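You operate a simulated robot arm through the tools that you are given. There is no shell and no other tool. Be economical: measure what you need, move in short steps, check, and stop when the job is done.

You are at the controls of a simulated robot arm. One attempt, no reset.

JOB
Let the class in: wall and window lamps on, middle lamps off, door wide open.

Only the result counts: the job must be done as asked and must still hold three seconds after the hand-in. Knocking over, shifting, dropping, spilling or breaking anything else fails it.

ROBOT AND FRAMES
A 7-joint arm with a two-finger parallel gripper on a trunk, on a base that drives. Base frame: it is fixed to the floor where the robot stands at the start and does not move with it; the origin is under the middle of the robot, x ahead of it, y to its left, z up. Readings come in cm, degrees, newtons and seconds.
With the tool pointing down near the work surface it reaches from about 48 to 92 cm from the robot's upright axis, wherever it stands. Its first joint turns from -115.0 to 115.0 degrees. Places, roughly: left light switch [60, 0, 120]; middle light switch [60, 0, 120]; right light switch [70, -10, 120]; white door [20, 80, 100]. Payload 3.91 kg.
The tool frame sits at the grasp point between the pads (the TCP): z along the fingers, y along the line on which they close. The tips reach 3 cm beyond it. Largest opening 11 cm; finger width 2, thickness 1; the body of the gripper, 4.8 by 11.2 cm, starts 5.5 cm behind the TCP.
Orientation is that of the tool frame in the base frame, as [roll, pitch, yaw] about the fixed x, y, z axes, in that order (R = Rz(yaw) Ry(pitch) Rx(roll)). With the fingers straight down and closing along the base's y, the tool's x points along the base's -x, its y along +y and its z along -z.

CONTROLS
- The arm moves only by the tool arm_command. Its argument "series" is a list of rows, each a list of 7 numbers: the shift along the base's x, y, z in units of 50 mm (1.0 is 50 mm), then the turn, a rotation vector about the base's x, y, z in units of 5 degrees (1.0 is 5 degrees), then the closure, from 0 (fully open) to 1 (shut). In form: [[tx, ty, tz, rx, ry, rz, fingers], ...]. A call has 1 to 20 rows; each row shifts and turns the commanded pose from where the row before left it. A call with a number of a shift or a turn outside -1 to 1 is refused whole. Rows are played at 5 a second. More than 5 cm and 8.6 degrees between two rows, or a gripper value outside its range, and nothing of the call is played. A pose out of reach is approached as far as the arm can. The call stops where the force on the tool passes 40 N (or 10 N more than at its start, if that is more) or the arm is blocked; 0.2 s more then pass. The fingers move at their own pace (about 15.3 cm/s each) and stop on an object; they squeeze with about 24 N. The grip force told is the motor's: it shows also when the fingers shut on nothing. Time passes only in rows, and 0.2 s behind the last, so rows that do not move let the fingers close. It gives the time, the measured TCP pose, the force on the tool (base axes), the opening and the grip force at its end, in the units of the frame above (readings bear some noise), with the torque about the TCP (base axes, N m) and any sound that the robot's microphone picked up.
- Cameras (640 x 400 px; columns grow to the right, rows downward): "scene" is now at [18.37, 24.18, 144.68]; the picture's right is [0.67, -0.74, 0.00], its down [-0.69, -0.63, -0.36] and it looks along [0.27, 0.24, -0.93] (base axes); focal length 214 px, centre (320, 200). "wrist" rides on the gripper at [7.2, 1.7, -10.3] in the tool frame; the picture's right is [-0.23, 0.97, 0.00], its down [-0.76, -0.18, -0.62] and it looks along [-0.61, -0.14, 0.78] (tool axes); focal length 222 px, centre (320, 200). There is no depth. A picture from a camera that has moved, and an enlarged one, comes with that camera's place and axes in the base frame and with its lens.
- snapshot(camera): a new picture of that camera. No time passes.
- lift_body(by): slides the trunk up (or, below 0, down) by that many cm; the arm and the scene camera ride with it, the base frame stays. It gives what a move gives, with no picture.
- drive_base(legs): drives the robot by 1 to 6 legs, each [ahead, left, turn to the left] in cm, cm and degrees, along the robot's own axes; the way and the turn of a leg run together, so that a leg with both is an arc; at most 150 cm and 180 degrees a leg. The arm and the cameras ride along, it lands a little off, and it stops where it bumps. It gives what a move gives.
- turn_head(pan, tilt): turns the head with the scene camera to pan (to the left, within 80 degrees either way) and tilt (down, from -29 to 69), counted from straight ahead of the robot. It gives what a move gives.
- zoom(camera, box): a new picture of the part [left, top, right, bottom] of that camera's present view, enlarged. No time passes.
- finish_job(): hands the job in; it is judged then, once.

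Work in short steps. Places have to be worked out from the pictures, the camera data and where the tool is seen: move nearer, look again, correct. Check each grasp and each placing, and mend what went wrong. You have 120 turns and 98 pictures in all, those below and enlarged ones among them. Open the gripper and draw the arm clear of the work before you hand the job in, unless the task says otherwise; then end with one line.

The tools are called after "Request:" as a command line: name --pt "numbers of a row" for each row, then --argument value for the rest, lists and objects as JSON in quotes. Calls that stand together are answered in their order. arm_command: Moves the arm, as the interface text tells. Its arguments: {"type":"object","properties":{"series":{"type":"array","items":{"type":"array","items":{"type":"number"}}}},"required":["series"]} The other tools are called the same way: lift_body (by) slides the trunk up or down; drive_base (legs) drives the base; turn_head (pan, tilt) turns the head that bears the scene camera; snapshot (camera) takes a picture; zoom (camera, box) takes an enlarged picture of a part of a camera's view; finish_job () hands the job in.

At the start:

```text
t: 0.0
ee_pos: [55.52, -4.03, 130.6]
ee_rot: [180.0, -0.1, 180.0]
ft_force: [-0.8, 0.8, -0.2]
ft_torque: [-0.01, -0.01, -0.02]
grip_width: 11.0
finger_force: 0.0
trunk travel left (down, up): [-82.5, 16.5]
robot x, y, heading: [0.25, -0.21, 0.1]
head pan, tilt: [42.3, 68.8]
```

scene: 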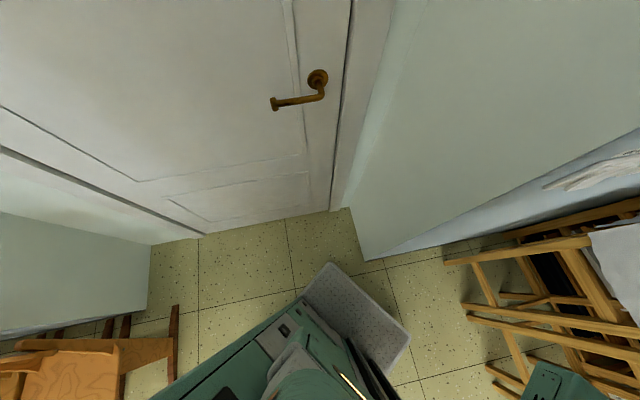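
wrist: 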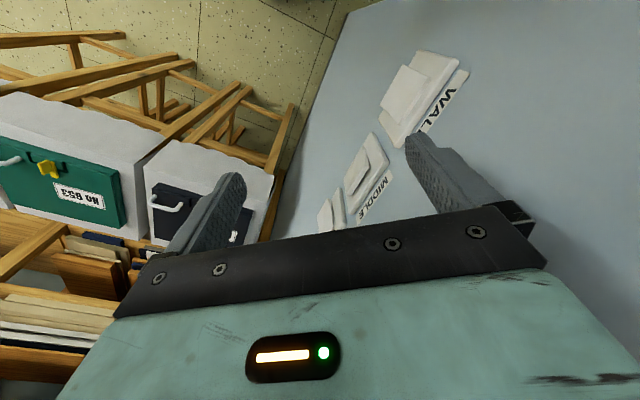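

The scene view shows the door, and the wrist view shows switches labelled WALL and MIDDLE. I look around with the head first.

Request:
turn_head --pan 0 --tilt 25

Request:
snapshot --camera "scene"

Request:
turn_head --pan 70 --tilt 25

Request:
snapshot --camera "scene"

Request:
turn_head --pan -60 --tilt 20

Request:
snapshot --camera "scene"

```text
t: 1.1
ee_pos: [55.45, -4.14, 130.56]
ee_rot: [-180.0, -0.1, 180.0]
ft_force: [0.3, 1.1, 0.7]
ft_torque: [0.01, 0.01, 0.01]
grip_width: 11.02
finger_force: 0.0
trunk travel left (down, up): [-82.5, 16.5]
robot x, y, heading: [0.43, -0.33, -0.2]
head pan, tilt: [0.0, 25.0]
```

```text
95 pictures are left
camera scene: at [23.45, 20.42, 150.62], right [0.0, -1.0, 0.0], down [-0.42, 0.0, -0.91], along [0.91, 0.0, -0.42], focal length 214 px, centre (320, 200)
```

scene: 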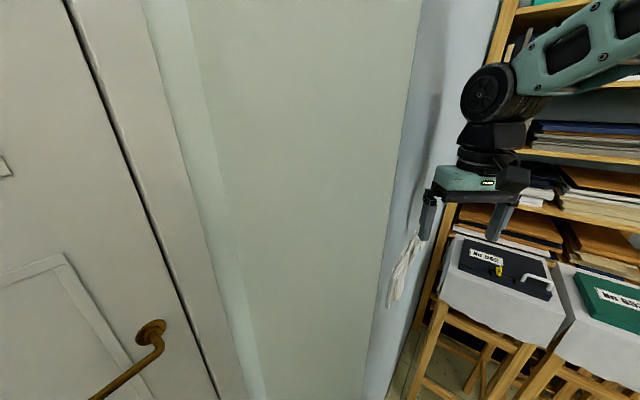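

```text
t: 2.5
ee_pos: [55.52, -4.03, 130.52]
ee_rot: [180.0, 0.1, -179.9]
ft_force: [-0.9, 0.3, -0.5]
ft_torque: [0.0, 0.01, -0.02]
grip_width: 11.02
finger_force: 0.1
trunk travel left (down, up): [-82.5, 16.5]
robot x, y, heading: [-0.29, -0.17, 0.1]
head pan, tilt: [70.0, 25.0]
```

```text
94 pictures are left
camera scene: at [17.39, 29.07, 150.63], right [0.94, -0.34, 0.0], down [-0.14, -0.4, -0.91], along [0.31, 0.85, -0.42], focal length 214 px, centre (320, 200)
```

scene: 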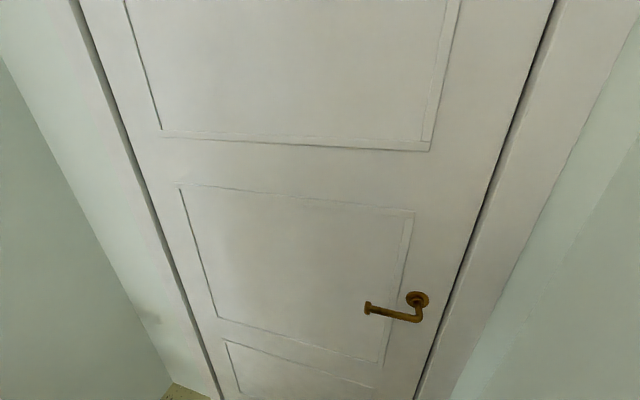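

```text
t: 4.6
ee_pos: [55.32, -4.12, 130.46]
ee_rot: [179.9, 0.0, -180.0]
ft_force: [-0.4, 0.3, -0.3]
ft_torque: [0.0, 0.02, -0.05]
grip_width: 11.01
finger_force: 0.0
trunk travel left (down, up): [-82.5, 16.5]
robot x, y, heading: [0.09, 0.23, 0.0]
head pan, tilt: [-60.0, 20.0]
```

```text
93 pictures are left
camera scene: at [18.9, 12.35, 151.43], right [-0.87, -0.5, 0.0], down [-0.17, 0.3, -0.94], along [0.47, -0.81, -0.34], focal length 214 px, centre (320, 200)
```

scene: 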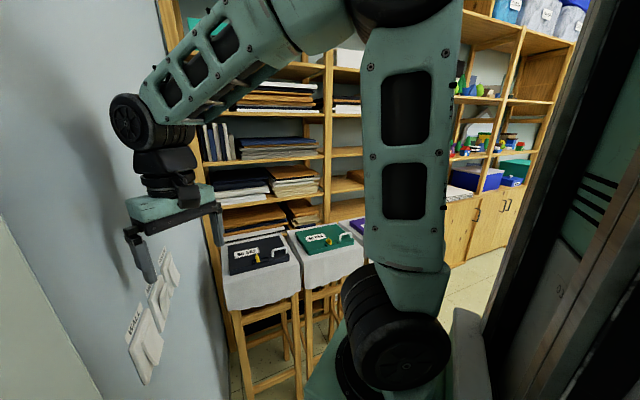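

The switch plates are on the blue wall. I zoom in on them in this view and read the labels, with a wrist view too.

Request:
zoom --camera "scene" --box '[100, 230, 200, 390]'

Request:
zoom --camera "wrist" --box '[300, 30, 500, 240]'

```text
2.50 times, centred on (150, 310) of scene
camera zoom: at [18.9, 12.35, 151.43], right [-0.87, -0.5, 0.0], down [-0.17, 0.3, -0.94], along [0.47, -0.81, -0.34], focal length 536 px, centre (745, -75)
```

zoom: 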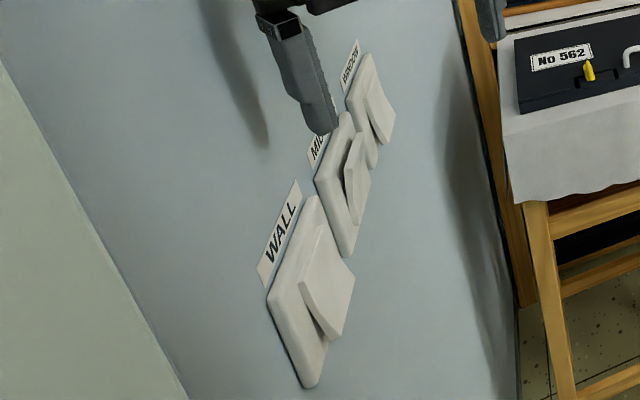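

```text
1.90 times, centred on (400, 135) of wrist
camera zoom: at [48.11, -2.32, 140.94], right [0.23, 0.97, 0.0], down [0.76, -0.18, 0.62], along [0.61, -0.14, -0.78], focal length 423 px, centre (168, 324)
```

zoom: 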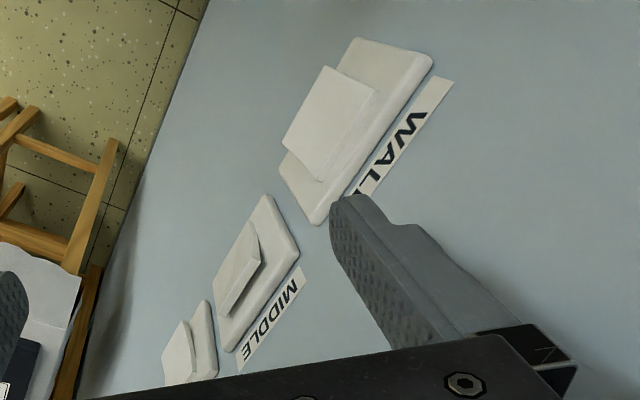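

The three rockers read WALL, MIDDLE, WINDOW from left to right. I look up to find out which lamps are lit.

Request:
turn_head --pan -75 --tilt -29

Request:
snapshot --camera "scene"

Request:
turn_head --pan 0 --tilt -29

Request:
snapshot --camera "scene"

```text
t: 5.8
ee_pos: [55.38, -3.98, 130.58]
ee_rot: [179.9, 0.1, -180.0]
ft_force: [0.1, 0.0, 0.4]
ft_torque: [-0.02, 0.01, -0.02]
grip_width: 10.99
finger_force: 0.0
trunk travel left (down, up): [-82.5, 16.5]
robot x, y, heading: [-0.22, 0.11, -0.0]
head pan, tilt: [-75.0, -28.6]
```

```text
90 pictures are left
camera scene: at [15.97, 13.94, 158.67], right [-0.97, -0.26, 0.0], down [0.12, -0.46, -0.88], along [0.23, -0.85, 0.48], focal length 214 px, centre (320, 200)
```

scene: 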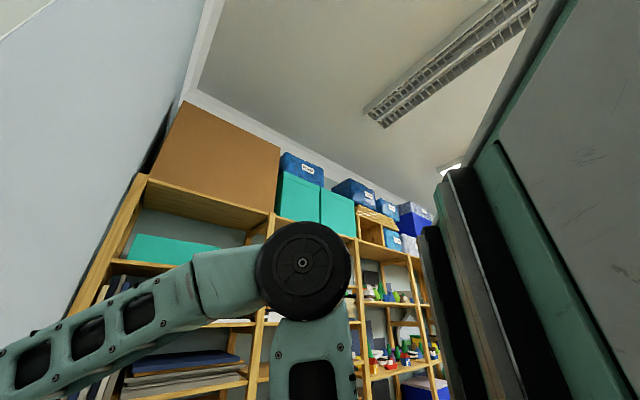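

```text
t: 7.3
ee_pos: [55.28, -4.04, 130.62]
ee_rot: [-179.9, 0.0, 180.0]
ft_force: [0.7, -1.2, -0.6]
ft_torque: [-0.01, 0.0, -0.03]
grip_width: 11.0
finger_force: 0.0
trunk travel left (down, up): [-82.5, 16.5]
robot x, y, heading: [-0.16, -0.06, 0.0]
head pan, tilt: [0.0, -28.6]
```

```text
89 pictures are left
camera scene: at [20.94, 20.41, 158.67], right [0.0, -1.0, 0.0], down [0.48, 0.0, -0.88], along [0.88, 0.0, 0.48], focal length 214 px, centre (320, 200)
```

scene: 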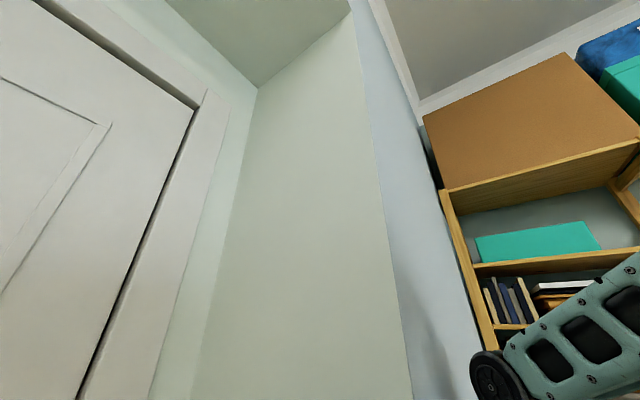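

One fixture near this wall is dark and something beyond it glows. I zoom there for the lamp states.

Request:
turn_head --pan -80 --tilt -20

Request:
snapshot --camera "scene"

Request:
zoom --camera "scene" --box '[340, 0, 540, 250]'

```text
t: 8.8
ee_pos: [55.49, -4.18, 130.49]
ee_rot: [179.9, 0.0, -179.9]
ft_force: [-0.1, 0.3, -0.7]
ft_torque: [0.01, -0.02, -0.02]
grip_width: 11.0
finger_force: 0.1
trunk travel left (down, up): [-82.5, 16.5]
robot x, y, heading: [0.27, -0.19, 0.2]
head pan, tilt: [-80.0, -20.0]
```

```text
88 pictures are left
camera scene: at [15.56, 12.93, 157.59], right [-0.98, -0.17, 0.0], down [0.06, -0.34, -0.94], along [0.16, -0.93, 0.34], focal length 214 px, centre (320, 200)
```

scene: 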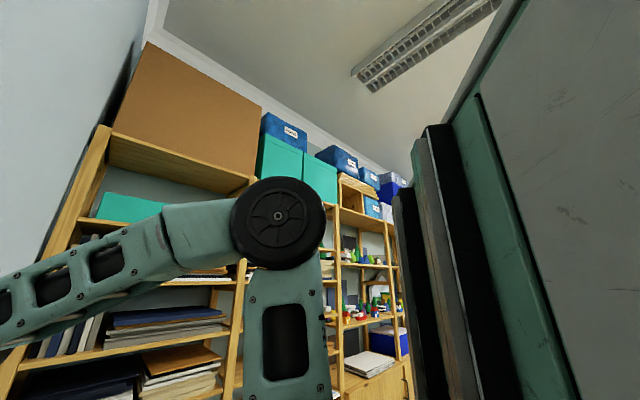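

```text
1.60 times, centred on (440, 125) of scene
camera zoom: at [15.56, 12.93, 157.59], right [-0.98, -0.17, 0.0], down [0.06, -0.34, -0.94], along [0.16, -0.93, 0.34], focal length 343 px, centre (128, 320)
```

zoom: 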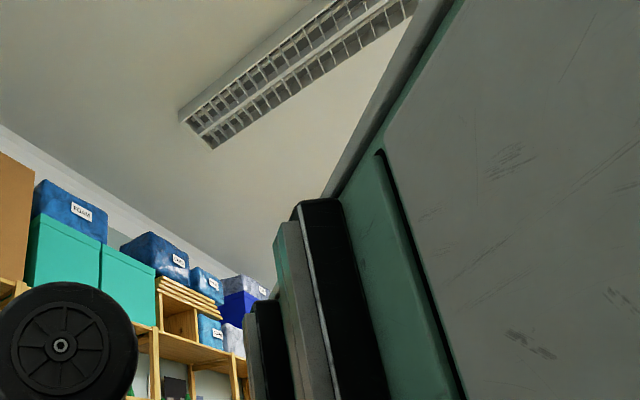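

The near fixture is off. I sidestep right (the floor there is free) to gain distance from the wall, then turn right to see the room and the other lamps.

Request:
drive_base --legs '[[0, -25, 0]]'

Request:
turn_head --pan -80 --tilt 25

Request:
snapshot --camera "scene"

Request:
snapshot --camera "wrist"

```text
t: 10.6
ee_pos: [55.52, -28.45, 130.44]
ee_rot: [180.0, 0.0, -179.8]
ft_force: [0.0, -0.1, -0.5]
ft_torque: [-0.01, 0.01, -0.01]
grip_width: 11.01
finger_force: 0.1
trunk travel left (down, up): [-82.5, 16.5]
robot x, y, heading: [-0.06, -24.95, 0.6]
head pan, tilt: [-80.0, -20.0]
```

```text
t: 11.7
ee_pos: [55.57, -28.53, 130.59]
ee_rot: [179.9, -0.1, -179.8]
ft_force: [-0.1, 0.1, 0.2]
ft_torque: [0.03, 0.01, -0.01]
grip_width: 10.98
finger_force: 0.0
trunk travel left (down, up): [-82.5, 16.5]
robot x, y, heading: [-0.49, -24.8, 0.5]
head pan, tilt: [-80.0, 25.0]
```

```text
86 pictures are left
camera scene: at [15.84, -13.28, 150.63], right [-0.98, -0.18, 0.0], down [-0.07, 0.42, -0.91], along [0.16, -0.89, -0.42], focal length 214 px, centre (320, 200)
```

scene: 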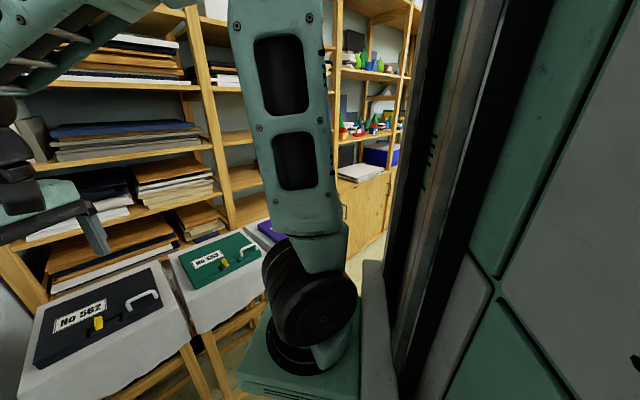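

```text
85 pictures are left
camera wrist: at [48.17, -26.81, 140.94], right [0.22, 0.97, 0.0], down [0.76, -0.18, 0.62], along [0.61, -0.14, -0.78], focal length 222 px, centre (320, 200)
```

wrist: 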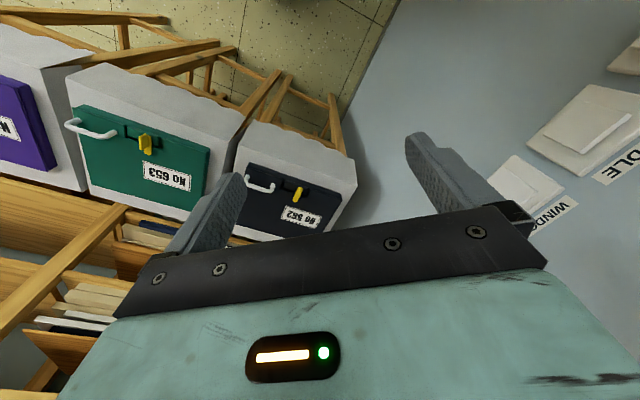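

The tables are near on the right, so I want to go back and turn left to face the wall. I check the left-rear and right-rear spaces first.

Request:
turn_head --pan 80 --tilt 45

Request:
snapshot --camera "scene"

Request:
arm_command --pt "0 0 0 0 0 -1 0" --pt "0 0 0 0 0 -1 0" --pt "0 0 0 0 0 -1 0" --pt "0 0 0 0 0 -1 0" --pt "0 0 0 0 0 -1 0" --pt "0 0 0 0 0 -1 0" --pt "0 0 0 0 0 -1 0" --pt "0 0 0 0 0 -1 0" --pt "0 0 0 0 0 -1 0" --pt "0 0 0 0 0 -1 0" --pt "0 0 0 0 0 -1 0" --pt "0 0 0 0 0 -1 0" --pt "0 0 0 0 0 -1 0" --pt "0 0 0 0 0 -1 0" --pt "0 0 0 0 0 -1 0" --pt "0 0 0 0 0 -1 0" --pt "0 0 0 0 0 -1 0" --pt "0 0 0 0 0 -1 0" --pt "0 0 0 0 0 -1 0" --pt "0 0 0 0 0 -1 0"

Request:
snapshot --camera "wrist"

```text
t: 14.2
ee_pos: [55.35, -28.46, 130.5]
ee_rot: [180.0, 0.0, -179.7]
ft_force: [-0.3, 0.2, 1.0]
ft_torque: [0.02, 0.0, 0.01]
grip_width: 10.97
finger_force: 0.0
trunk travel left (down, up): [-82.5, 16.5]
robot x, y, heading: [0.06, -24.52, 0.0]
head pan, tilt: [80.0, 45.0]
```

```text
84 pictures are left
camera scene: at [15.59, 3.81, 147.57], right [0.99, -0.17, 0.0], down [-0.12, -0.7, -0.71], along [0.12, 0.7, -0.71], focal length 214 px, centre (320, 200)
```

scene: 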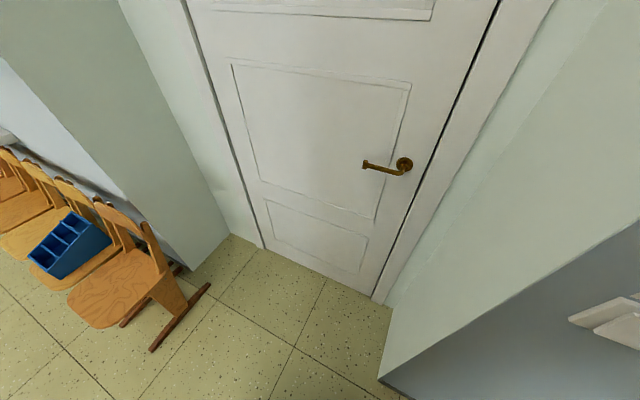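

```text
t: 18.4
ee_pos: [55.46, -28.47, 130.5]
ee_rot: [179.9, 0.1, 80.1]
ft_force: [0.1, 0.5, 1.1]
ft_torque: [0.03, 0.0, 0.02]
grip_width: 11.0
finger_force: 0.0
trunk travel left (down, up): [-82.5, 16.5]
robot x, y, heading: [0.07, -24.73, 0.3]
head pan, tilt: [80.0, 45.0]
```

```text
83 pictures are left
camera wrist: at [58.35, -21.63, 140.96], right [0.92, -0.39, 0.0], down [-0.31, -0.72, 0.62], along [-0.24, -0.57, -0.78], focal length 222 px, centre (320, 200)
```

wrist: 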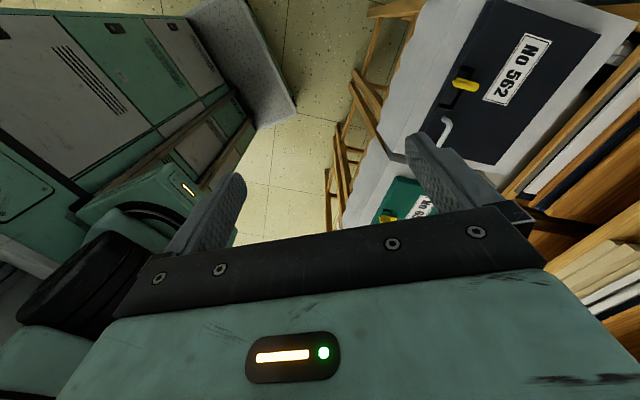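

Geometry: door/wall direction is about (0.82,-0.58), the wall normal (0.58,0.82); wall at n≈38, door at n≈77, a chair at the left of the doorway. I restore the wrist yaw halfway (so the tool ends aligned after turning), back up a bit and turn left to face the wall.

Request:
drive_base --legs '[[-15, 0, 0], [0, 0, 30]]'

Request:
turn_head --pan 0 --tilt 30

Request:
snapshot --camera "scene"

```text
t: 21.2
ee_pos: [34.92, -0.11, 130.53]
ee_rot: [-179.9, 0.1, 110.6]
ft_force: [0.3, 0.9, 0.0]
ft_torque: [0.03, 0.01, 0.0]
grip_width: 11.0
finger_force: 0.1
trunk travel left (down, up): [-82.5, 16.5]
robot x, y, heading: [-14.48, -24.97, 30.7]
head pan, tilt: [80.0, 45.0]
```

```text
t: 22.8
ee_pos: [35.09, -0.12, 130.58]
ee_rot: [180.0, 0.0, 110.6]
ft_force: [0.2, 0.3, 0.0]
ft_torque: [0.01, 0.0, -0.02]
grip_width: 10.99
finger_force: 0.1
trunk travel left (down, up): [-82.5, 16.5]
robot x, y, heading: [-14.45, -24.68, 30.7]
head pan, tilt: [0.0, 30.0]
```

```text
82 pictures are left
camera scene: at [-5.15, 4.63, 149.83], right [0.51, -0.86, 0.0], down [-0.43, -0.25, -0.87], along [0.75, 0.44, -0.5], focal length 214 px, centre (320, 200)
```

scene: 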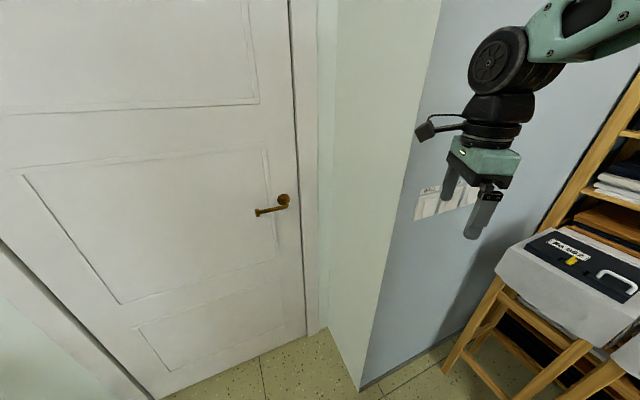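

The switches are visible now. I zoom for their positions and states.

Request:
zoom --camera "scene" --box '[400, 150, 510, 250]'

```text
4.00 times, centred on (455, 200) of scene
camera zoom: at [-5.15, 4.63, 149.83], right [0.51, -0.86, 0.0], down [-0.43, -0.25, -0.87], along [0.75, 0.44, -0.5], focal length 858 px, centre (-220, 200)
```

zoom: 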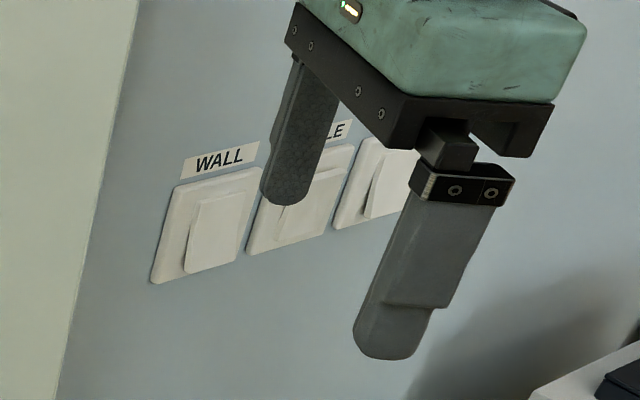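

Estimated rocker centres: WALL (60.6,4,114), MIDDLE (68,-1,115), WINDOW (77,-7,114). I turn the wrist back by 125° so that the fingers can then be tipped to point at the wall.

Request:
arm_command --pt "0 0 0 0 0 1 1" --pt "0 0 0 0 0 1 1" --pt "0 0 0 0 0 1 1" --pt "0 0 0 0 0 1 1" --pt "0 0 0 0 0 1 1" --pt "0 0 0 0 0 1 1" --pt "0 0 0 0 0 1 1" --pt "0 0 0 0 0 1 1" --pt "0 0 0 0 0 1 1" --pt "0 0 0 0 0 1 1" --pt "0 0 0 0 0 1 1" --pt "0 0 0 0 0 1 1" --pt "0 0 0 0 0 1 1" --pt "0 0 0 0 0 1 1" --pt "0 0 0 0 0 1 1" --pt "0 0 0 0 0 1 1" --pt "0 0 0 0 0 1 1" --pt "0 0 0 0 0 1 1" --pt "0 0 0 0 0 1 1" --pt "0 0 0 0 0 1 1"

Request:
arm_command --pt "0 0 0 0 0 1 1" --pt "0 0 0 0 0 1 1" --pt "0 0 0 0 0 1 1" --pt "0 0 0 0 0 1 1" --pt "0 0 0 0 0 0.8 1"

Request:
arm_command --pt "0.15 -0.1 0 0.817 -0.576 0 1" --pt "0.15 -0.1 0 0.817 -0.576 0 1" --pt "0.15 -0.1 0 0.817 -0.576 0 1" --pt "0.15 -0.1 0 0.817 -0.576 0 1" --pt "0.15 -0.1 0 0.817 -0.576 0 1" --pt "0.15 -0.1 0 0.817 -0.576 0 1"

Request:
snapshot --camera "scene"

```text
t: 26.9
ee_pos: [34.99, -0.21, 130.45]
ee_rot: [-180.0, -0.1, -149.5]
ft_force: [-0.7, 0.5, -0.2]
ft_torque: [0.0, -0.02, 0.0]
grip_width: 0.02
finger_force: 23.8
trunk travel left (down, up): [-82.5, 16.5]
robot x, y, heading: [-14.7, -24.99, 30.7]
head pan, tilt: [0.0, 30.0]
```

```text
t: 28.1
ee_pos: [34.93, -0.09, 130.43]
ee_rot: [-180.0, 0.1, -125.5]
ft_force: [-0.2, -0.2, -0.5]
ft_torque: [0.02, 0.01, 0.0]
grip_width: 0.0
finger_force: 24.0
trunk travel left (down, up): [-82.5, 16.5]
robot x, y, heading: [-14.96, -24.72, 30.7]
head pan, tilt: [0.0, 30.0]
```

```text
t: 29.6
ee_pos: [39.55, -3.08, 130.46]
ee_rot: [179.9, 30.0, -125.5]
ft_force: [0.0, -0.6, -0.7]
ft_torque: [-0.04, 0.04, -0.01]
grip_width: 0.0
finger_force: 24.0
trunk travel left (down, up): [-82.5, 16.5]
robot x, y, heading: [-14.77, -24.61, 30.8]
head pan, tilt: [0.0, 30.0]
```

```text
80 pictures are left
camera scene: at [-5.15, 4.65, 149.83], right [0.51, -0.86, 0.0], down [-0.43, -0.25, -0.87], along [0.75, 0.44, -0.5], focal length 214 px, centre (320, 200)
```

scene: 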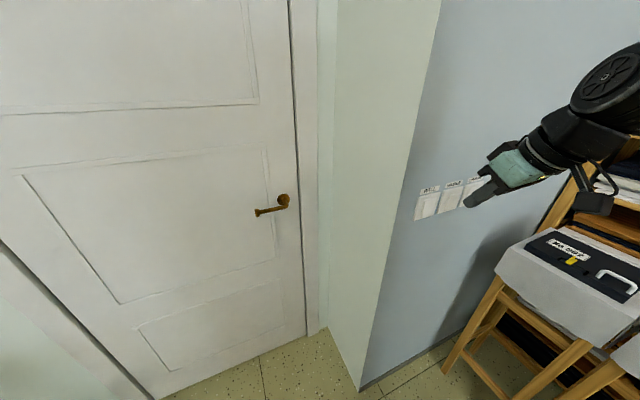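

Tilt works with room to spare. I continue the remaining 60° while moving along the wall in front of WALL.

Request:
arm_command --pt "0.13 -0.16 0 0.817 -0.576 0 1" --pt "0.13 -0.16 0 0.817 -0.576 0 1" --pt "0.13 -0.16 0 0.817 -0.576 0 1" --pt "0.13 -0.16 0 0.817 -0.576 0 1" --pt "0.13 -0.16 0 0.817 -0.576 0 1" --pt "0.13 -0.16 0 0.817 -0.576 0 1" --pt "0.13 -0.16 0 0.817 -0.576 0 1" --pt "0.13 -0.16 0 0.817 -0.576 0 1" --pt "0.13 -0.16 0 0.817 -0.576 0 1" --pt "0.13 -0.16 0 0.817 -0.576 0 1" --pt "0.13 -0.16 0 0.817 -0.576 0 1" --pt "0.13 -0.16 0 0.817 -0.576 0 1"

Request:
snapshot --camera "scene"

Request:
snapshot --camera "wrist"

```text
t: 32.1
ee_pos: [49.13, -12.78, 131.55]
ee_rot: [97.0, 89.8, 151.7]
ft_force: [-0.1, 0.7, 0.2]
ft_torque: [-0.02, 0.03, 0.02]
grip_width: 0.01
finger_force: 23.9
out of reach, approached as far as the arm can: row 7, 8, 9
trunk travel left (down, up): [-82.5, 16.5]
robot x, y, heading: [-15.01, -24.95, 30.8]
head pan, tilt: [0.0, 30.0]
```

```text
79 pictures are left
camera scene: at [-5.19, 4.62, 149.83], right [0.51, -0.86, 0.0], down [-0.43, -0.25, -0.87], along [0.75, 0.44, -0.5], focal length 214 px, centre (320, 200)
```

scene: 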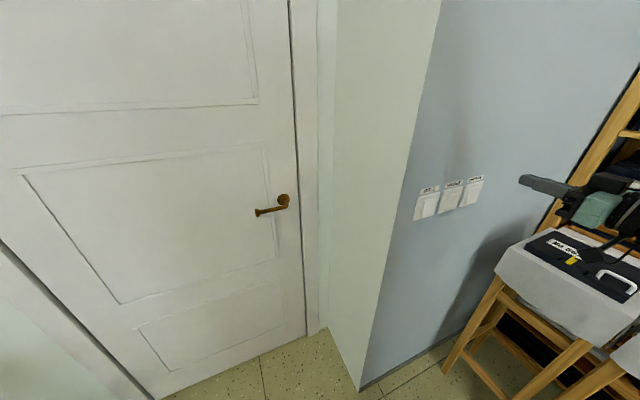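

```text
78 pictures are left
camera wrist: at [41.58, -20.24, 124.39], right [-0.8, 0.56, 0.23], down [-0.21, -0.61, 0.76], along [0.57, 0.56, 0.61], focal length 222 px, centre (320, 200)
```

wrist: 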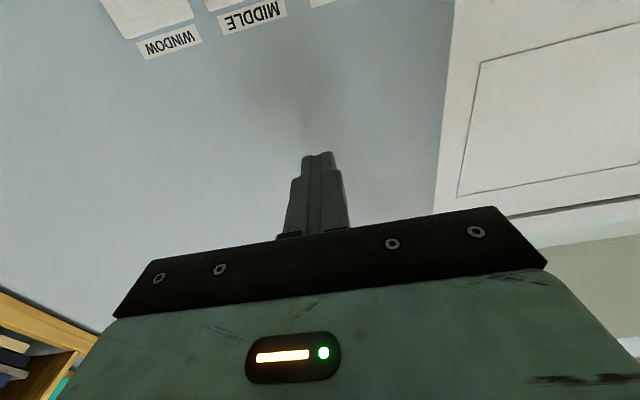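

The fingers now point at the wall and the view is free. I zoom on the switches to read rocker states.

Request:
zoom --camera "scene" --box '[405, 165, 495, 230]'

Request:
turn_head --pan -80 --tilt -29

Request:
snapshot --camera "scene"

```text
6.15 times, centred on (450, 198) of scene
camera zoom: at [-5.19, 4.62, 149.83], right [0.51, -0.86, 0.0], down [-0.43, -0.25, -0.87], along [0.75, 0.44, -0.5], focal length 1320 px, centre (-480, 215)
```

zoom: 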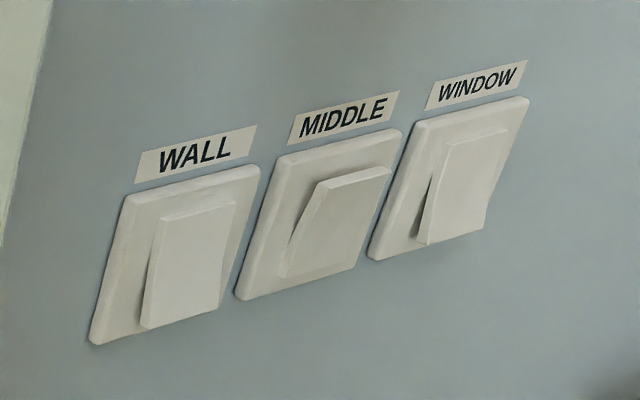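

```text
t: 33.7
ee_pos: [49.08, -12.72, 131.57]
ee_rot: [124.1, 89.7, 178.9]
ft_force: [-0.2, 0.8, 0.7]
ft_torque: [0.01, 0.02, -0.03]
grip_width: 0.01
finger_force: 24.0
trunk travel left (down, up): [-82.5, 16.5]
robot x, y, heading: [-14.77, -24.85, 30.4]
head pan, tilt: [-80.0, -28.6]
```

```text
76 pictures are left
camera scene: at [-8.57, -5.06, 158.67], right [-0.76, -0.65, 0.0], down [0.31, -0.36, -0.88], along [0.57, -0.67, 0.48], focal length 214 px, centre (320, 200)
```

scene: 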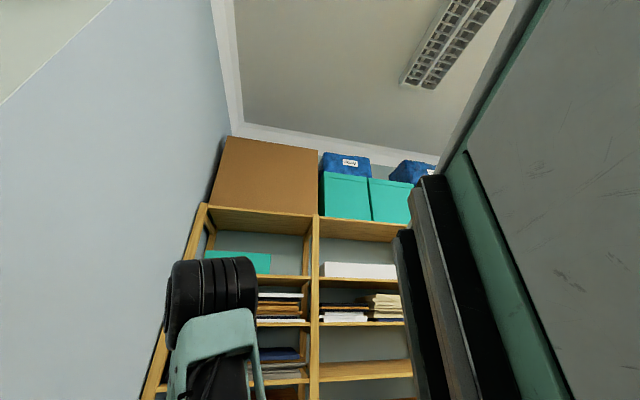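

Rocker states: WALL and WINDOW have their bottom sticking out (top pressed), MIDDLE has its top out. With the near lamp row off, I take bottom-pressed = on. I lower the fingers to the lower half of the WALL rocker, still 15 cm off the wall.

Request:
arm_command --pt "-0.07 0.05 -0.9 0 0 0 1" --pt "-0.07 0.05 -0.9 0 0 0 1" --pt "-0.07 0.05 -0.9 0 0 0 1" --pt "-0.07 0.05 -0.85 0 0 0 1" --pt "0.46 0.654 0 0 0 0 1" --pt "0.46 0.654 0 0 0 0 1"

Request:
turn_head --pan 0 --tilt 30

Request:
snapshot --camera "wrist"

Request:
zoom --camera "scene" --box '[400, 140, 540, 240]'

```text
t: 35.1
ee_pos: [55.77, -4.81, 114.92]
ee_rot: [116.2, 89.7, 171.1]
ft_force: [0.3, -0.6, -0.2]
ft_torque: [0.02, -0.03, -0.02]
grip_width: 0.0
finger_force: 24.3
out of reach, approached as far as the arm can: row 1, 2, 4
trunk travel left (down, up): [-82.5, 16.5]
robot x, y, heading: [-14.75, -25.08, 30.4]
head pan, tilt: [-80.0, -28.6]
```

```text
t: 36.6
ee_pos: [55.63, -4.75, 115.08]
ee_rot: [118.2, 89.6, 173.0]
ft_force: [-0.3, -0.6, 0.0]
ft_torque: [0.01, 0.0, -0.01]
grip_width: 0.0
finger_force: 23.1
trunk travel left (down, up): [-82.5, 16.5]
robot x, y, heading: [-15.18, -24.76, 30.6]
head pan, tilt: [0.0, 30.0]
```

```text
75 pictures are left
camera wrist: at [48.22, -12.27, 107.87], right [-0.79, 0.56, 0.23], down [-0.21, -0.61, 0.76], along [0.57, 0.56, 0.6], focal length 222 px, centre (320, 200)
```

wrist: 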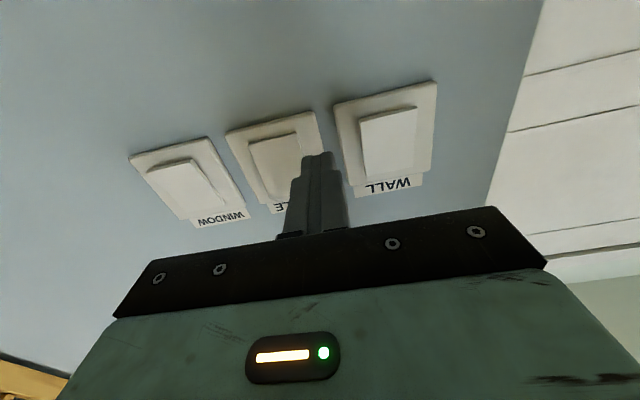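

```text
4.00 times, centred on (470, 190) of scene
camera zoom: at [-5.14, 4.62, 149.83], right [0.51, -0.86, 0.0], down [-0.43, -0.25, -0.87], along [0.75, 0.44, -0.5], focal length 858 px, centre (-280, 240)
```

zoom: 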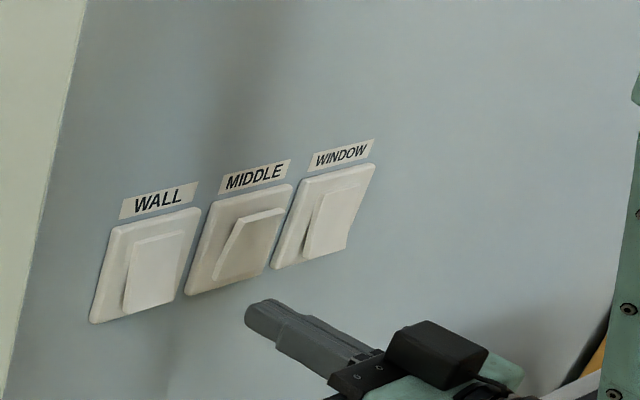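

Triangulating with both cameras (tip prediction matches) gives rockers at n≈35, t≈43/52.4/62, centre z≈117. I shift 5 cm left along the wall and check the wrist view.

Request:
arm_command --pt "-0.435 0.305 -0.02 0 0 0 1" --pt "-0.435 0.305 -0.02 0 0 0 1"

Request:
snapshot --camera "wrist"

Request:
zoom --camera "scene" --box '[400, 140, 540, 240]'

```text
t: 37.2
ee_pos: [51.35, -1.78, 114.76]
ee_rot: [116.3, 89.8, 170.9]
ft_force: [0.0, -0.3, -0.3]
ft_torque: [-0.02, 0.01, 0.01]
grip_width: 0.0
finger_force: 24.1
trunk travel left (down, up): [-82.5, 16.5]
robot x, y, heading: [-14.81, -24.66, 30.5]
head pan, tilt: [0.0, 30.0]
```

```text
73 pictures are left
camera wrist: at [43.98, -9.2, 107.6], right [-0.79, 0.56, 0.23], down [-0.21, -0.61, 0.76], along [0.57, 0.56, 0.6], focal length 222 px, centre (320, 200)
```

wrist: 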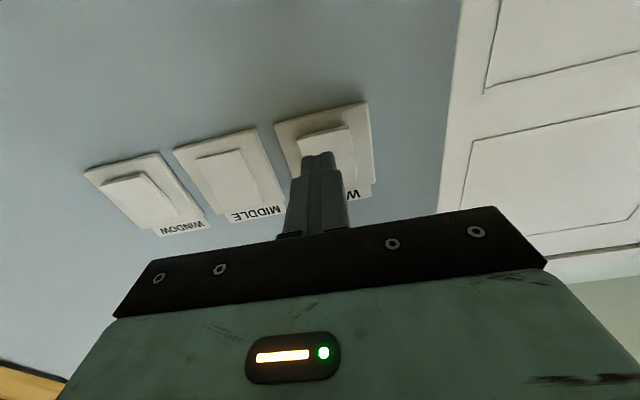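

```text
4.00 times, centred on (470, 190) of scene
camera zoom: at [-5.11, 4.57, 149.84], right [0.51, -0.86, 0.0], down [-0.43, -0.25, -0.87], along [0.75, 0.44, -0.5], focal length 858 px, centre (-280, 240)
```

zoom: 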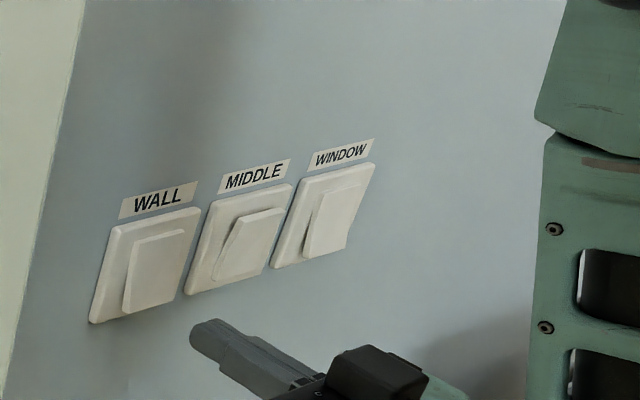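

The tip lines up to land on the lower part of the WALL rocker after 4 cm. I advance slowly along the wall normal, watching force and sound.

Request:
arm_command --pt "0.115 0.163 0 0 0 0 1" --pt "0.115 0.163 0 0 0 0 1" --pt "0.058 0.082 0 0 0 0 1" --pt "0.058 0.082 0 0 0 0 1" --pt "0.058 0.082 0 0 0 0 1"

Request:
zoom --camera "scene" --box '[400, 140, 540, 240]'

```text
t: 38.4
ee_pos: [53.32, 1.05, 114.92]
ee_rot: [116.1, 89.7, 170.8]
ft_force: [0.0, 0.4, -0.1]
ft_torque: [-0.01, 0.01, -0.04]
grip_width: 0.0
finger_force: 23.8
trunk travel left (down, up): [-82.5, 16.5]
robot x, y, heading: [-14.57, -24.63, 30.6]
head pan, tilt: [0.0, 30.0]
```

```text
4.00 times, centred on (470, 190) of scene
camera zoom: at [-5.14, 4.62, 149.83], right [0.51, -0.86, 0.0], down [-0.43, -0.25, -0.87], along [0.75, 0.44, -0.5], focal length 858 px, centre (-280, 240)
```

zoom: 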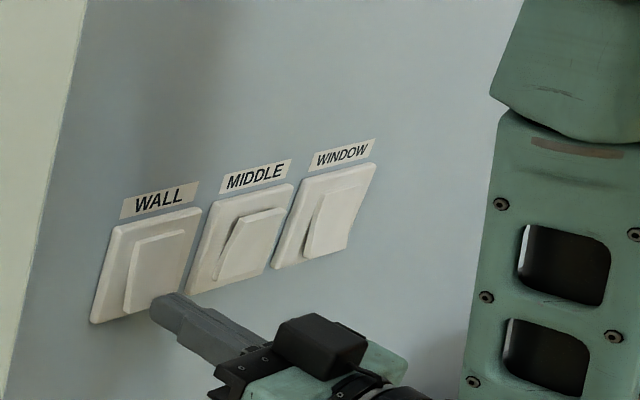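

No contact yet; the tip is just short of the rocker. I keep advancing in small steps.

Request:
arm_command --pt "0.046 0.065 0 0 0 0 1" --pt "0.046 0.065 0 0 0 0 1" --pt "0.046 0.065 0 0 0 0 1" --pt "0.046 0.065 0 0 0 0 1"

Request:
zoom --camera "scene" --box '[400, 140, 540, 240]'

```text
t: 39.3
ee_pos: [53.8, 1.81, 114.84]
ee_rot: [147.0, 89.4, -158.5]
ft_force: [-13.9, -13.1, 4.4]
ft_torque: [0.24, -0.24, 0.05]
grip_width: 0.0
finger_force: 23.8
trunk travel left (down, up): [-82.5, 16.5]
robot x, y, heading: [-14.4, -24.99, 30.5]
head pan, tilt: [0.0, 30.0]
heard: click
stopped in row 4: the force on the tool passed its limit (the readings are from after the stop); the commanded pose is now the measured one
```

```text
4.00 times, centred on (470, 190) of scene
camera zoom: at [-5.28, 4.48, 149.87], right [0.51, -0.86, 0.0], down [-0.43, -0.25, -0.87], along [0.75, 0.44, -0.5], focal length 858 px, centre (-280, 240)
```

zoom: 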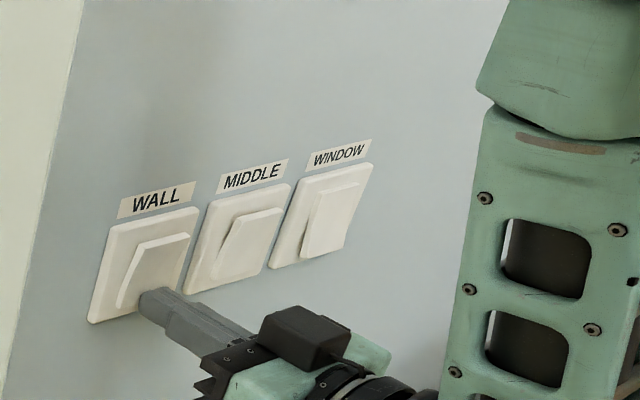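

Click heard and the WALL rocker has flipped. I back off 4 cm and check the near lamp.

Request:
arm_command --pt "-0.23 -0.327 0 0 0 0 1" --pt "-0.23 -0.327 0 0 0 0 1"

Request:
turn_head --pan -80 --tilt -29

Request:
snapshot --camera "scene"

```text
t: 39.9
ee_pos: [51.41, -1.52, 114.7]
ee_rot: [148.4, 89.4, -157.0]
ft_force: [0.1, 1.4, 1.3]
ft_torque: [-0.01, -0.02, -0.01]
grip_width: 0.0
finger_force: 23.3
trunk travel left (down, up): [-82.5, 16.5]
robot x, y, heading: [-14.74, -25.02, 30.6]
head pan, tilt: [0.0, 30.0]
```

```text
t: 41.4
ee_pos: [51.45, -1.53, 114.85]
ee_rot: [148.4, 89.4, -157.0]
ft_force: [-0.4, 0.7, 0.5]
ft_torque: [-0.01, 0.0, -0.03]
grip_width: 0.03
finger_force: 23.8
trunk travel left (down, up): [-82.5, 16.5]
robot x, y, heading: [-14.83, -24.72, 30.4]
head pan, tilt: [-80.0, -28.6]
```

```text
69 pictures are left
camera scene: at [-8.6, -5.1, 158.67], right [-0.76, -0.65, 0.0], down [0.31, -0.36, -0.88], along [0.57, -0.67, 0.48], focal length 214 px, centre (320, 200)
```

scene: 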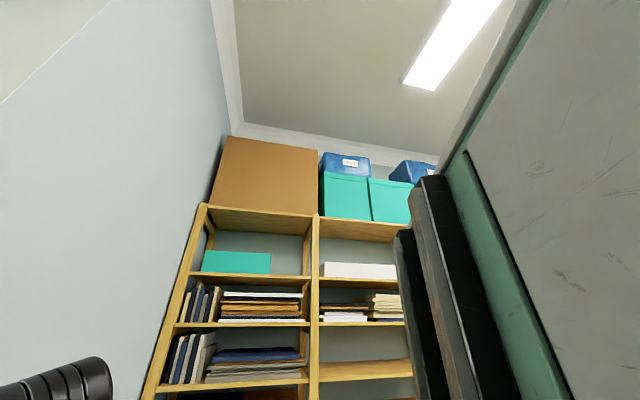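

The near lamp came on: wall row is on with bottom pressed. Next MIDDLE: move 9.5 cm right and 4.2 cm up, then look.

Request:
arm_command --pt "0.52 -0.365 0.28 0 0 0 1" --pt "0.52 -0.365 0.28 0 0 0 1" --pt "0.52 -0.365 0.28 0 0 0 1"

Request:
turn_head --pan 0 --tilt 30

Request:
snapshot --camera "wrist"

Request:
zoom --camera "scene" --box '[400, 140, 540, 240]'

```text
t: 42.2
ee_pos: [59.31, -6.9, 119.0]
ee_rot: [148.3, 89.4, -157.1]
ft_force: [-0.2, -0.2, 0.2]
ft_torque: [0.02, -0.01, 0.01]
grip_width: 0.01
finger_force: 23.9
trunk travel left (down, up): [-82.5, 16.5]
robot x, y, heading: [-14.73, -24.74, 30.5]
head pan, tilt: [-80.0, -28.6]
```

```text
t: 43.8
ee_pos: [59.41, -6.96, 118.9]
ee_rot: [148.1, 89.4, -157.2]
ft_force: [0.8, -0.7, 0.3]
ft_torque: [0.02, 0.02, -0.04]
grip_width: 0.0
finger_force: 24.1
trunk travel left (down, up): [-82.5, 16.5]
robot x, y, heading: [-14.67, -24.51, 30.5]
head pan, tilt: [0.0, 30.0]
```

```text
68 pictures are left
camera wrist: at [51.91, -14.34, 111.89], right [-0.79, 0.56, 0.23], down [-0.21, -0.61, 0.77], along [0.57, 0.56, 0.6], focal length 222 px, centre (320, 200)
```

wrist: 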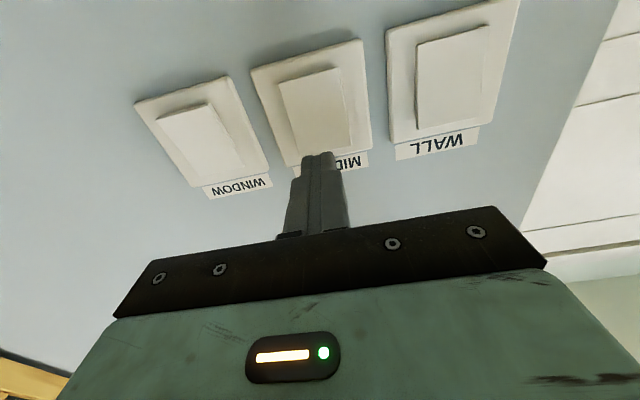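

```text
4.00 times, centred on (470, 190) of scene
camera zoom: at [-5.16, 4.58, 149.83], right [0.51, -0.86, 0.0], down [-0.43, -0.25, -0.87], along [0.75, 0.44, -0.5], focal length 858 px, centre (-280, 240)
```

zoom: 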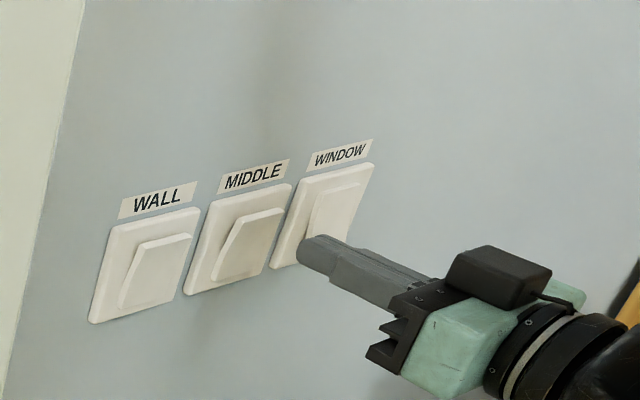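

The tip should land on the upper part of the MIDDLE rocker. I advance 3.4 cm then in small steps.

Request:
arm_command --pt "0.173 0.245 0 0 0 0 1" --pt "0.115 0.163 0 0 0 0 1" --pt "0.058 0.082 0 0 0 0 1" --pt "0.046 0.065 0 0 0 0 1" --pt "0.046 0.065 0 0 0 0 1" --pt "0.046 0.065 0 0 0 0 1" --pt "0.046 0.065 0 0 0 0 1"

Request:
zoom --camera "scene" --box '[400, 140, 540, 240]'

```text
t: 45.2
ee_pos: [61.36, -3.9, 118.93]
ee_rot: [147.4, 89.1, -158.0]
ft_force: [-18.9, -12.1, 9.3]
ft_torque: [0.09, 0.03, 0.17]
grip_width: 0.01
finger_force: 23.9
trunk travel left (down, up): [-82.5, 16.5]
robot x, y, heading: [-14.67, -25.18, 30.2]
head pan, tilt: [0.0, 30.0]
heard: click
stopped in row 7: the force on the tool passed its limit (the readings are from after the stop); the commanded pose is now the measured one
```

```text
4.00 times, centred on (470, 190) of scene
camera zoom: at [-5.37, 4.44, 149.88], right [0.51, -0.86, 0.0], down [-0.43, -0.25, -0.87], along [0.75, 0.44, -0.5], focal length 858 px, centre (-280, 240)
```

zoom: 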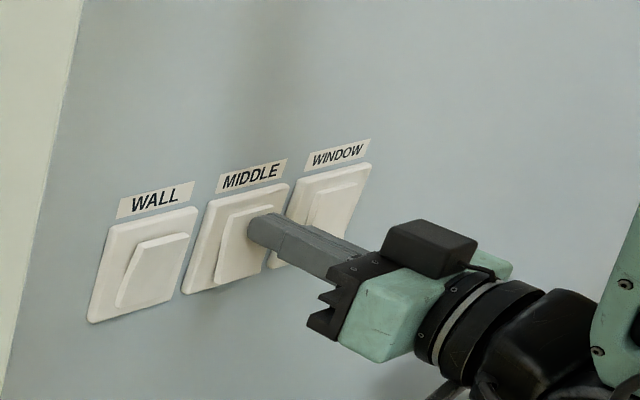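

MIDDLE flipped with a click. I back off and move to the lower half of WINDOW.

Request:
arm_command --pt "-0.23 -0.327 0 0 0 0 1" --pt "-0.23 -0.327 0 0 0 0 1" --pt "0.52 -0.365 -0.27 0 0 0 1" --pt "0.52 -0.365 -0.27 0 0 0 1" --pt "0.52 -0.365 -0.27 0 0 0 1"

Request:
zoom --camera "scene" --box '[400, 140, 540, 240]'

Request:
snapshot --camera "wrist"

```text
t: 46.4
ee_pos: [67.07, -12.47, 114.59]
ee_rot: [151.2, 89.1, -154.1]
ft_force: [0.6, 0.3, -0.4]
ft_torque: [-0.01, -0.03, -0.05]
grip_width: 0.0
finger_force: 23.9
trunk travel left (down, up): [-82.5, 16.5]
robot x, y, heading: [-14.88, -25.01, 30.5]
head pan, tilt: [0.0, 30.0]
```

```text
4.00 times, centred on (470, 190) of scene
camera zoom: at [-5.24, 4.59, 149.83], right [0.51, -0.86, 0.0], down [-0.43, -0.25, -0.87], along [0.75, 0.44, -0.5], focal length 858 px, centre (-280, 240)
```

zoom: 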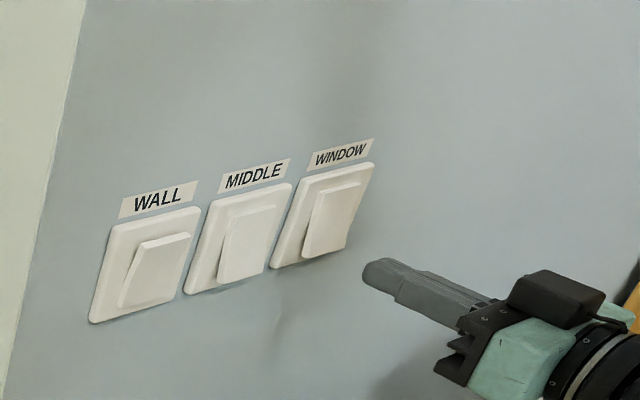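

```text
64 pictures are left
camera wrist: at [59.63, -19.92, 107.7], right [-0.79, 0.57, 0.23], down [-0.2, -0.61, 0.77], along [0.58, 0.56, 0.59], focal length 222 px, centre (320, 200)
```

wrist: 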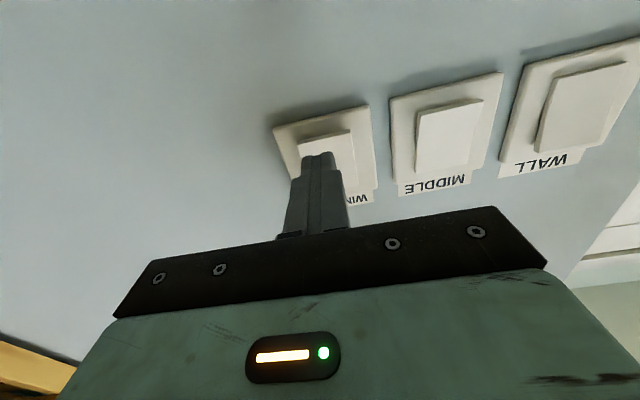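

Same alignment as it was for WALL. I press WINDOW's lower half.

Request:
arm_command --pt "0.173 0.245 0 0 0 0 1" --pt "0.115 0.163 0 0 0 0 1" --pt "0.058 0.082 0 0 0 0 1" --pt "0.046 0.065 0 0 0 0 1" --pt "0.046 0.065 0 0 0 0 1" --pt "0.046 0.065 0 0 0 0 1" --pt "0.046 0.065 0 0 0 0 1" --pt "0.046 0.065 0 0 0 0 1"

Request:
zoom --camera "scene" --box '[400, 140, 540, 240]'

```text
t: 47.9
ee_pos: [69.29, -9.58, 114.44]
ee_rot: [154.8, 88.9, -150.8]
ft_force: [-10.3, -9.7, 2.5]
ft_torque: [0.14, -0.13, 0.1]
grip_width: 0.0
finger_force: 23.8
trunk travel left (down, up): [-82.5, 16.5]
robot x, y, heading: [-15.1, -24.75, 30.3]
head pan, tilt: [0.0, 30.0]
heard: click
stopped in row 7: the force on the tool passed its limit (the readings are from after the stop); the commanded pose is now the measured one
```

```text
4.00 times, centred on (470, 190) of scene
camera zoom: at [-5.3, 4.44, 149.85], right [0.51, -0.86, 0.0], down [-0.43, -0.25, -0.87], along [0.75, 0.44, -0.5], focal length 858 px, centre (-280, 240)
```

zoom: 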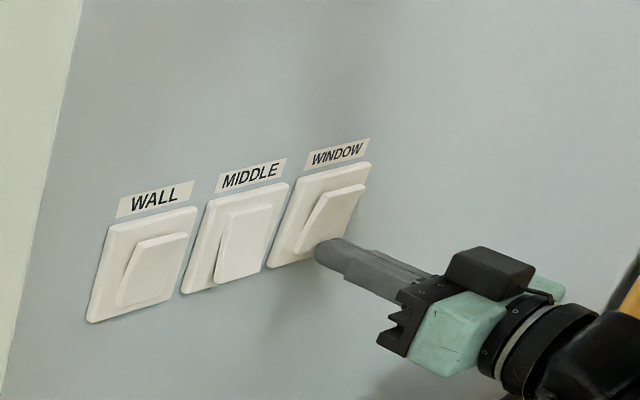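

All three rockers are set. I back the arm away from the wall and look at the door's hinge side and handle.

Request:
arm_command --pt "-0.46 -0.654 0.1 0 0 0 1" --pt "-0.46 -0.654 0.1 0 0 0 1" --pt "-0.46 -0.654 0.1 0 0 0 1"

Request:
turn_head --pan 50 --tilt 20

Request:
snapshot --camera "scene"

Request:
turn_head --pan 20 --tilt 40

Request:
zoom --camera "scene" --box '[340, 80, 460, 180]'

```text
t: 48.7
ee_pos: [62.63, -19.02, 116.09]
ee_rot: [154.7, 88.8, -150.7]
ft_force: [-0.3, 0.3, 0.1]
ft_torque: [0.01, -0.02, 0.04]
grip_width: 0.02
finger_force: 23.7
trunk travel left (down, up): [-82.5, 16.5]
robot x, y, heading: [-14.88, -24.63, 30.7]
head pan, tilt: [0.0, 30.0]
```

```text
t: 49.9
ee_pos: [62.63, -19.12, 116.01]
ee_rot: [154.5, 88.8, -151.1]
ft_force: [0.0, -0.2, 0.5]
ft_torque: [0.0, 0.05, 0.0]
grip_width: 0.01
finger_force: 24.0
trunk travel left (down, up): [-82.5, 16.5]
robot x, y, heading: [-14.93, -24.93, 30.6]
head pan, tilt: [50.0, 20.0]
```

```text
62 pictures are left
camera scene: at [-11.47, 9.11, 151.43], right [0.99, -0.17, 0.0], down [-0.06, -0.34, -0.94], along [0.16, 0.93, -0.34], focal length 214 px, centre (320, 200)
```

scene: 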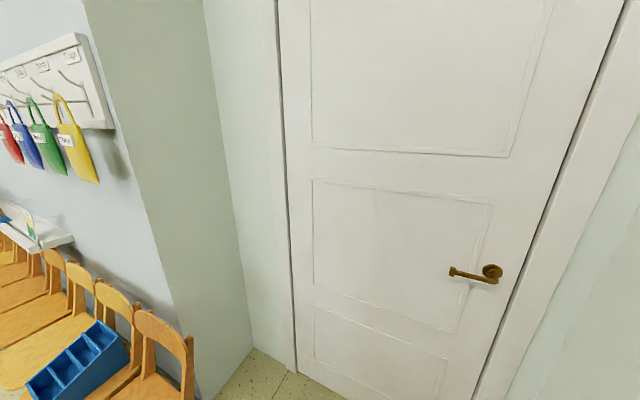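

```text
t: 50.8
ee_pos: [62.67, -19.1, 116.15]
ee_rot: [154.4, 88.8, -151.1]
ft_force: [0.1, 0.4, 0.0]
ft_torque: [0.02, 0.01, -0.02]
grip_width: 0.0
finger_force: 24.4
trunk travel left (down, up): [-82.5, 16.5]
robot x, y, heading: [-14.63, -24.92, 30.4]
head pan, tilt: [20.0, 40.0]
```

```text
4.00 times, centred on (400, 130) of scene
camera zoom: at [-7.6, 6.49, 148.3], right [0.77, -0.64, 0.0], down [-0.41, -0.5, -0.77], along [0.49, 0.59, -0.64], focal length 858 px, centre (0, 480)
```

zoom: 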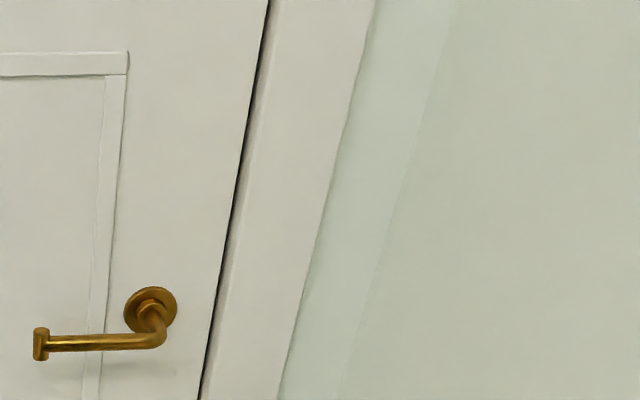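

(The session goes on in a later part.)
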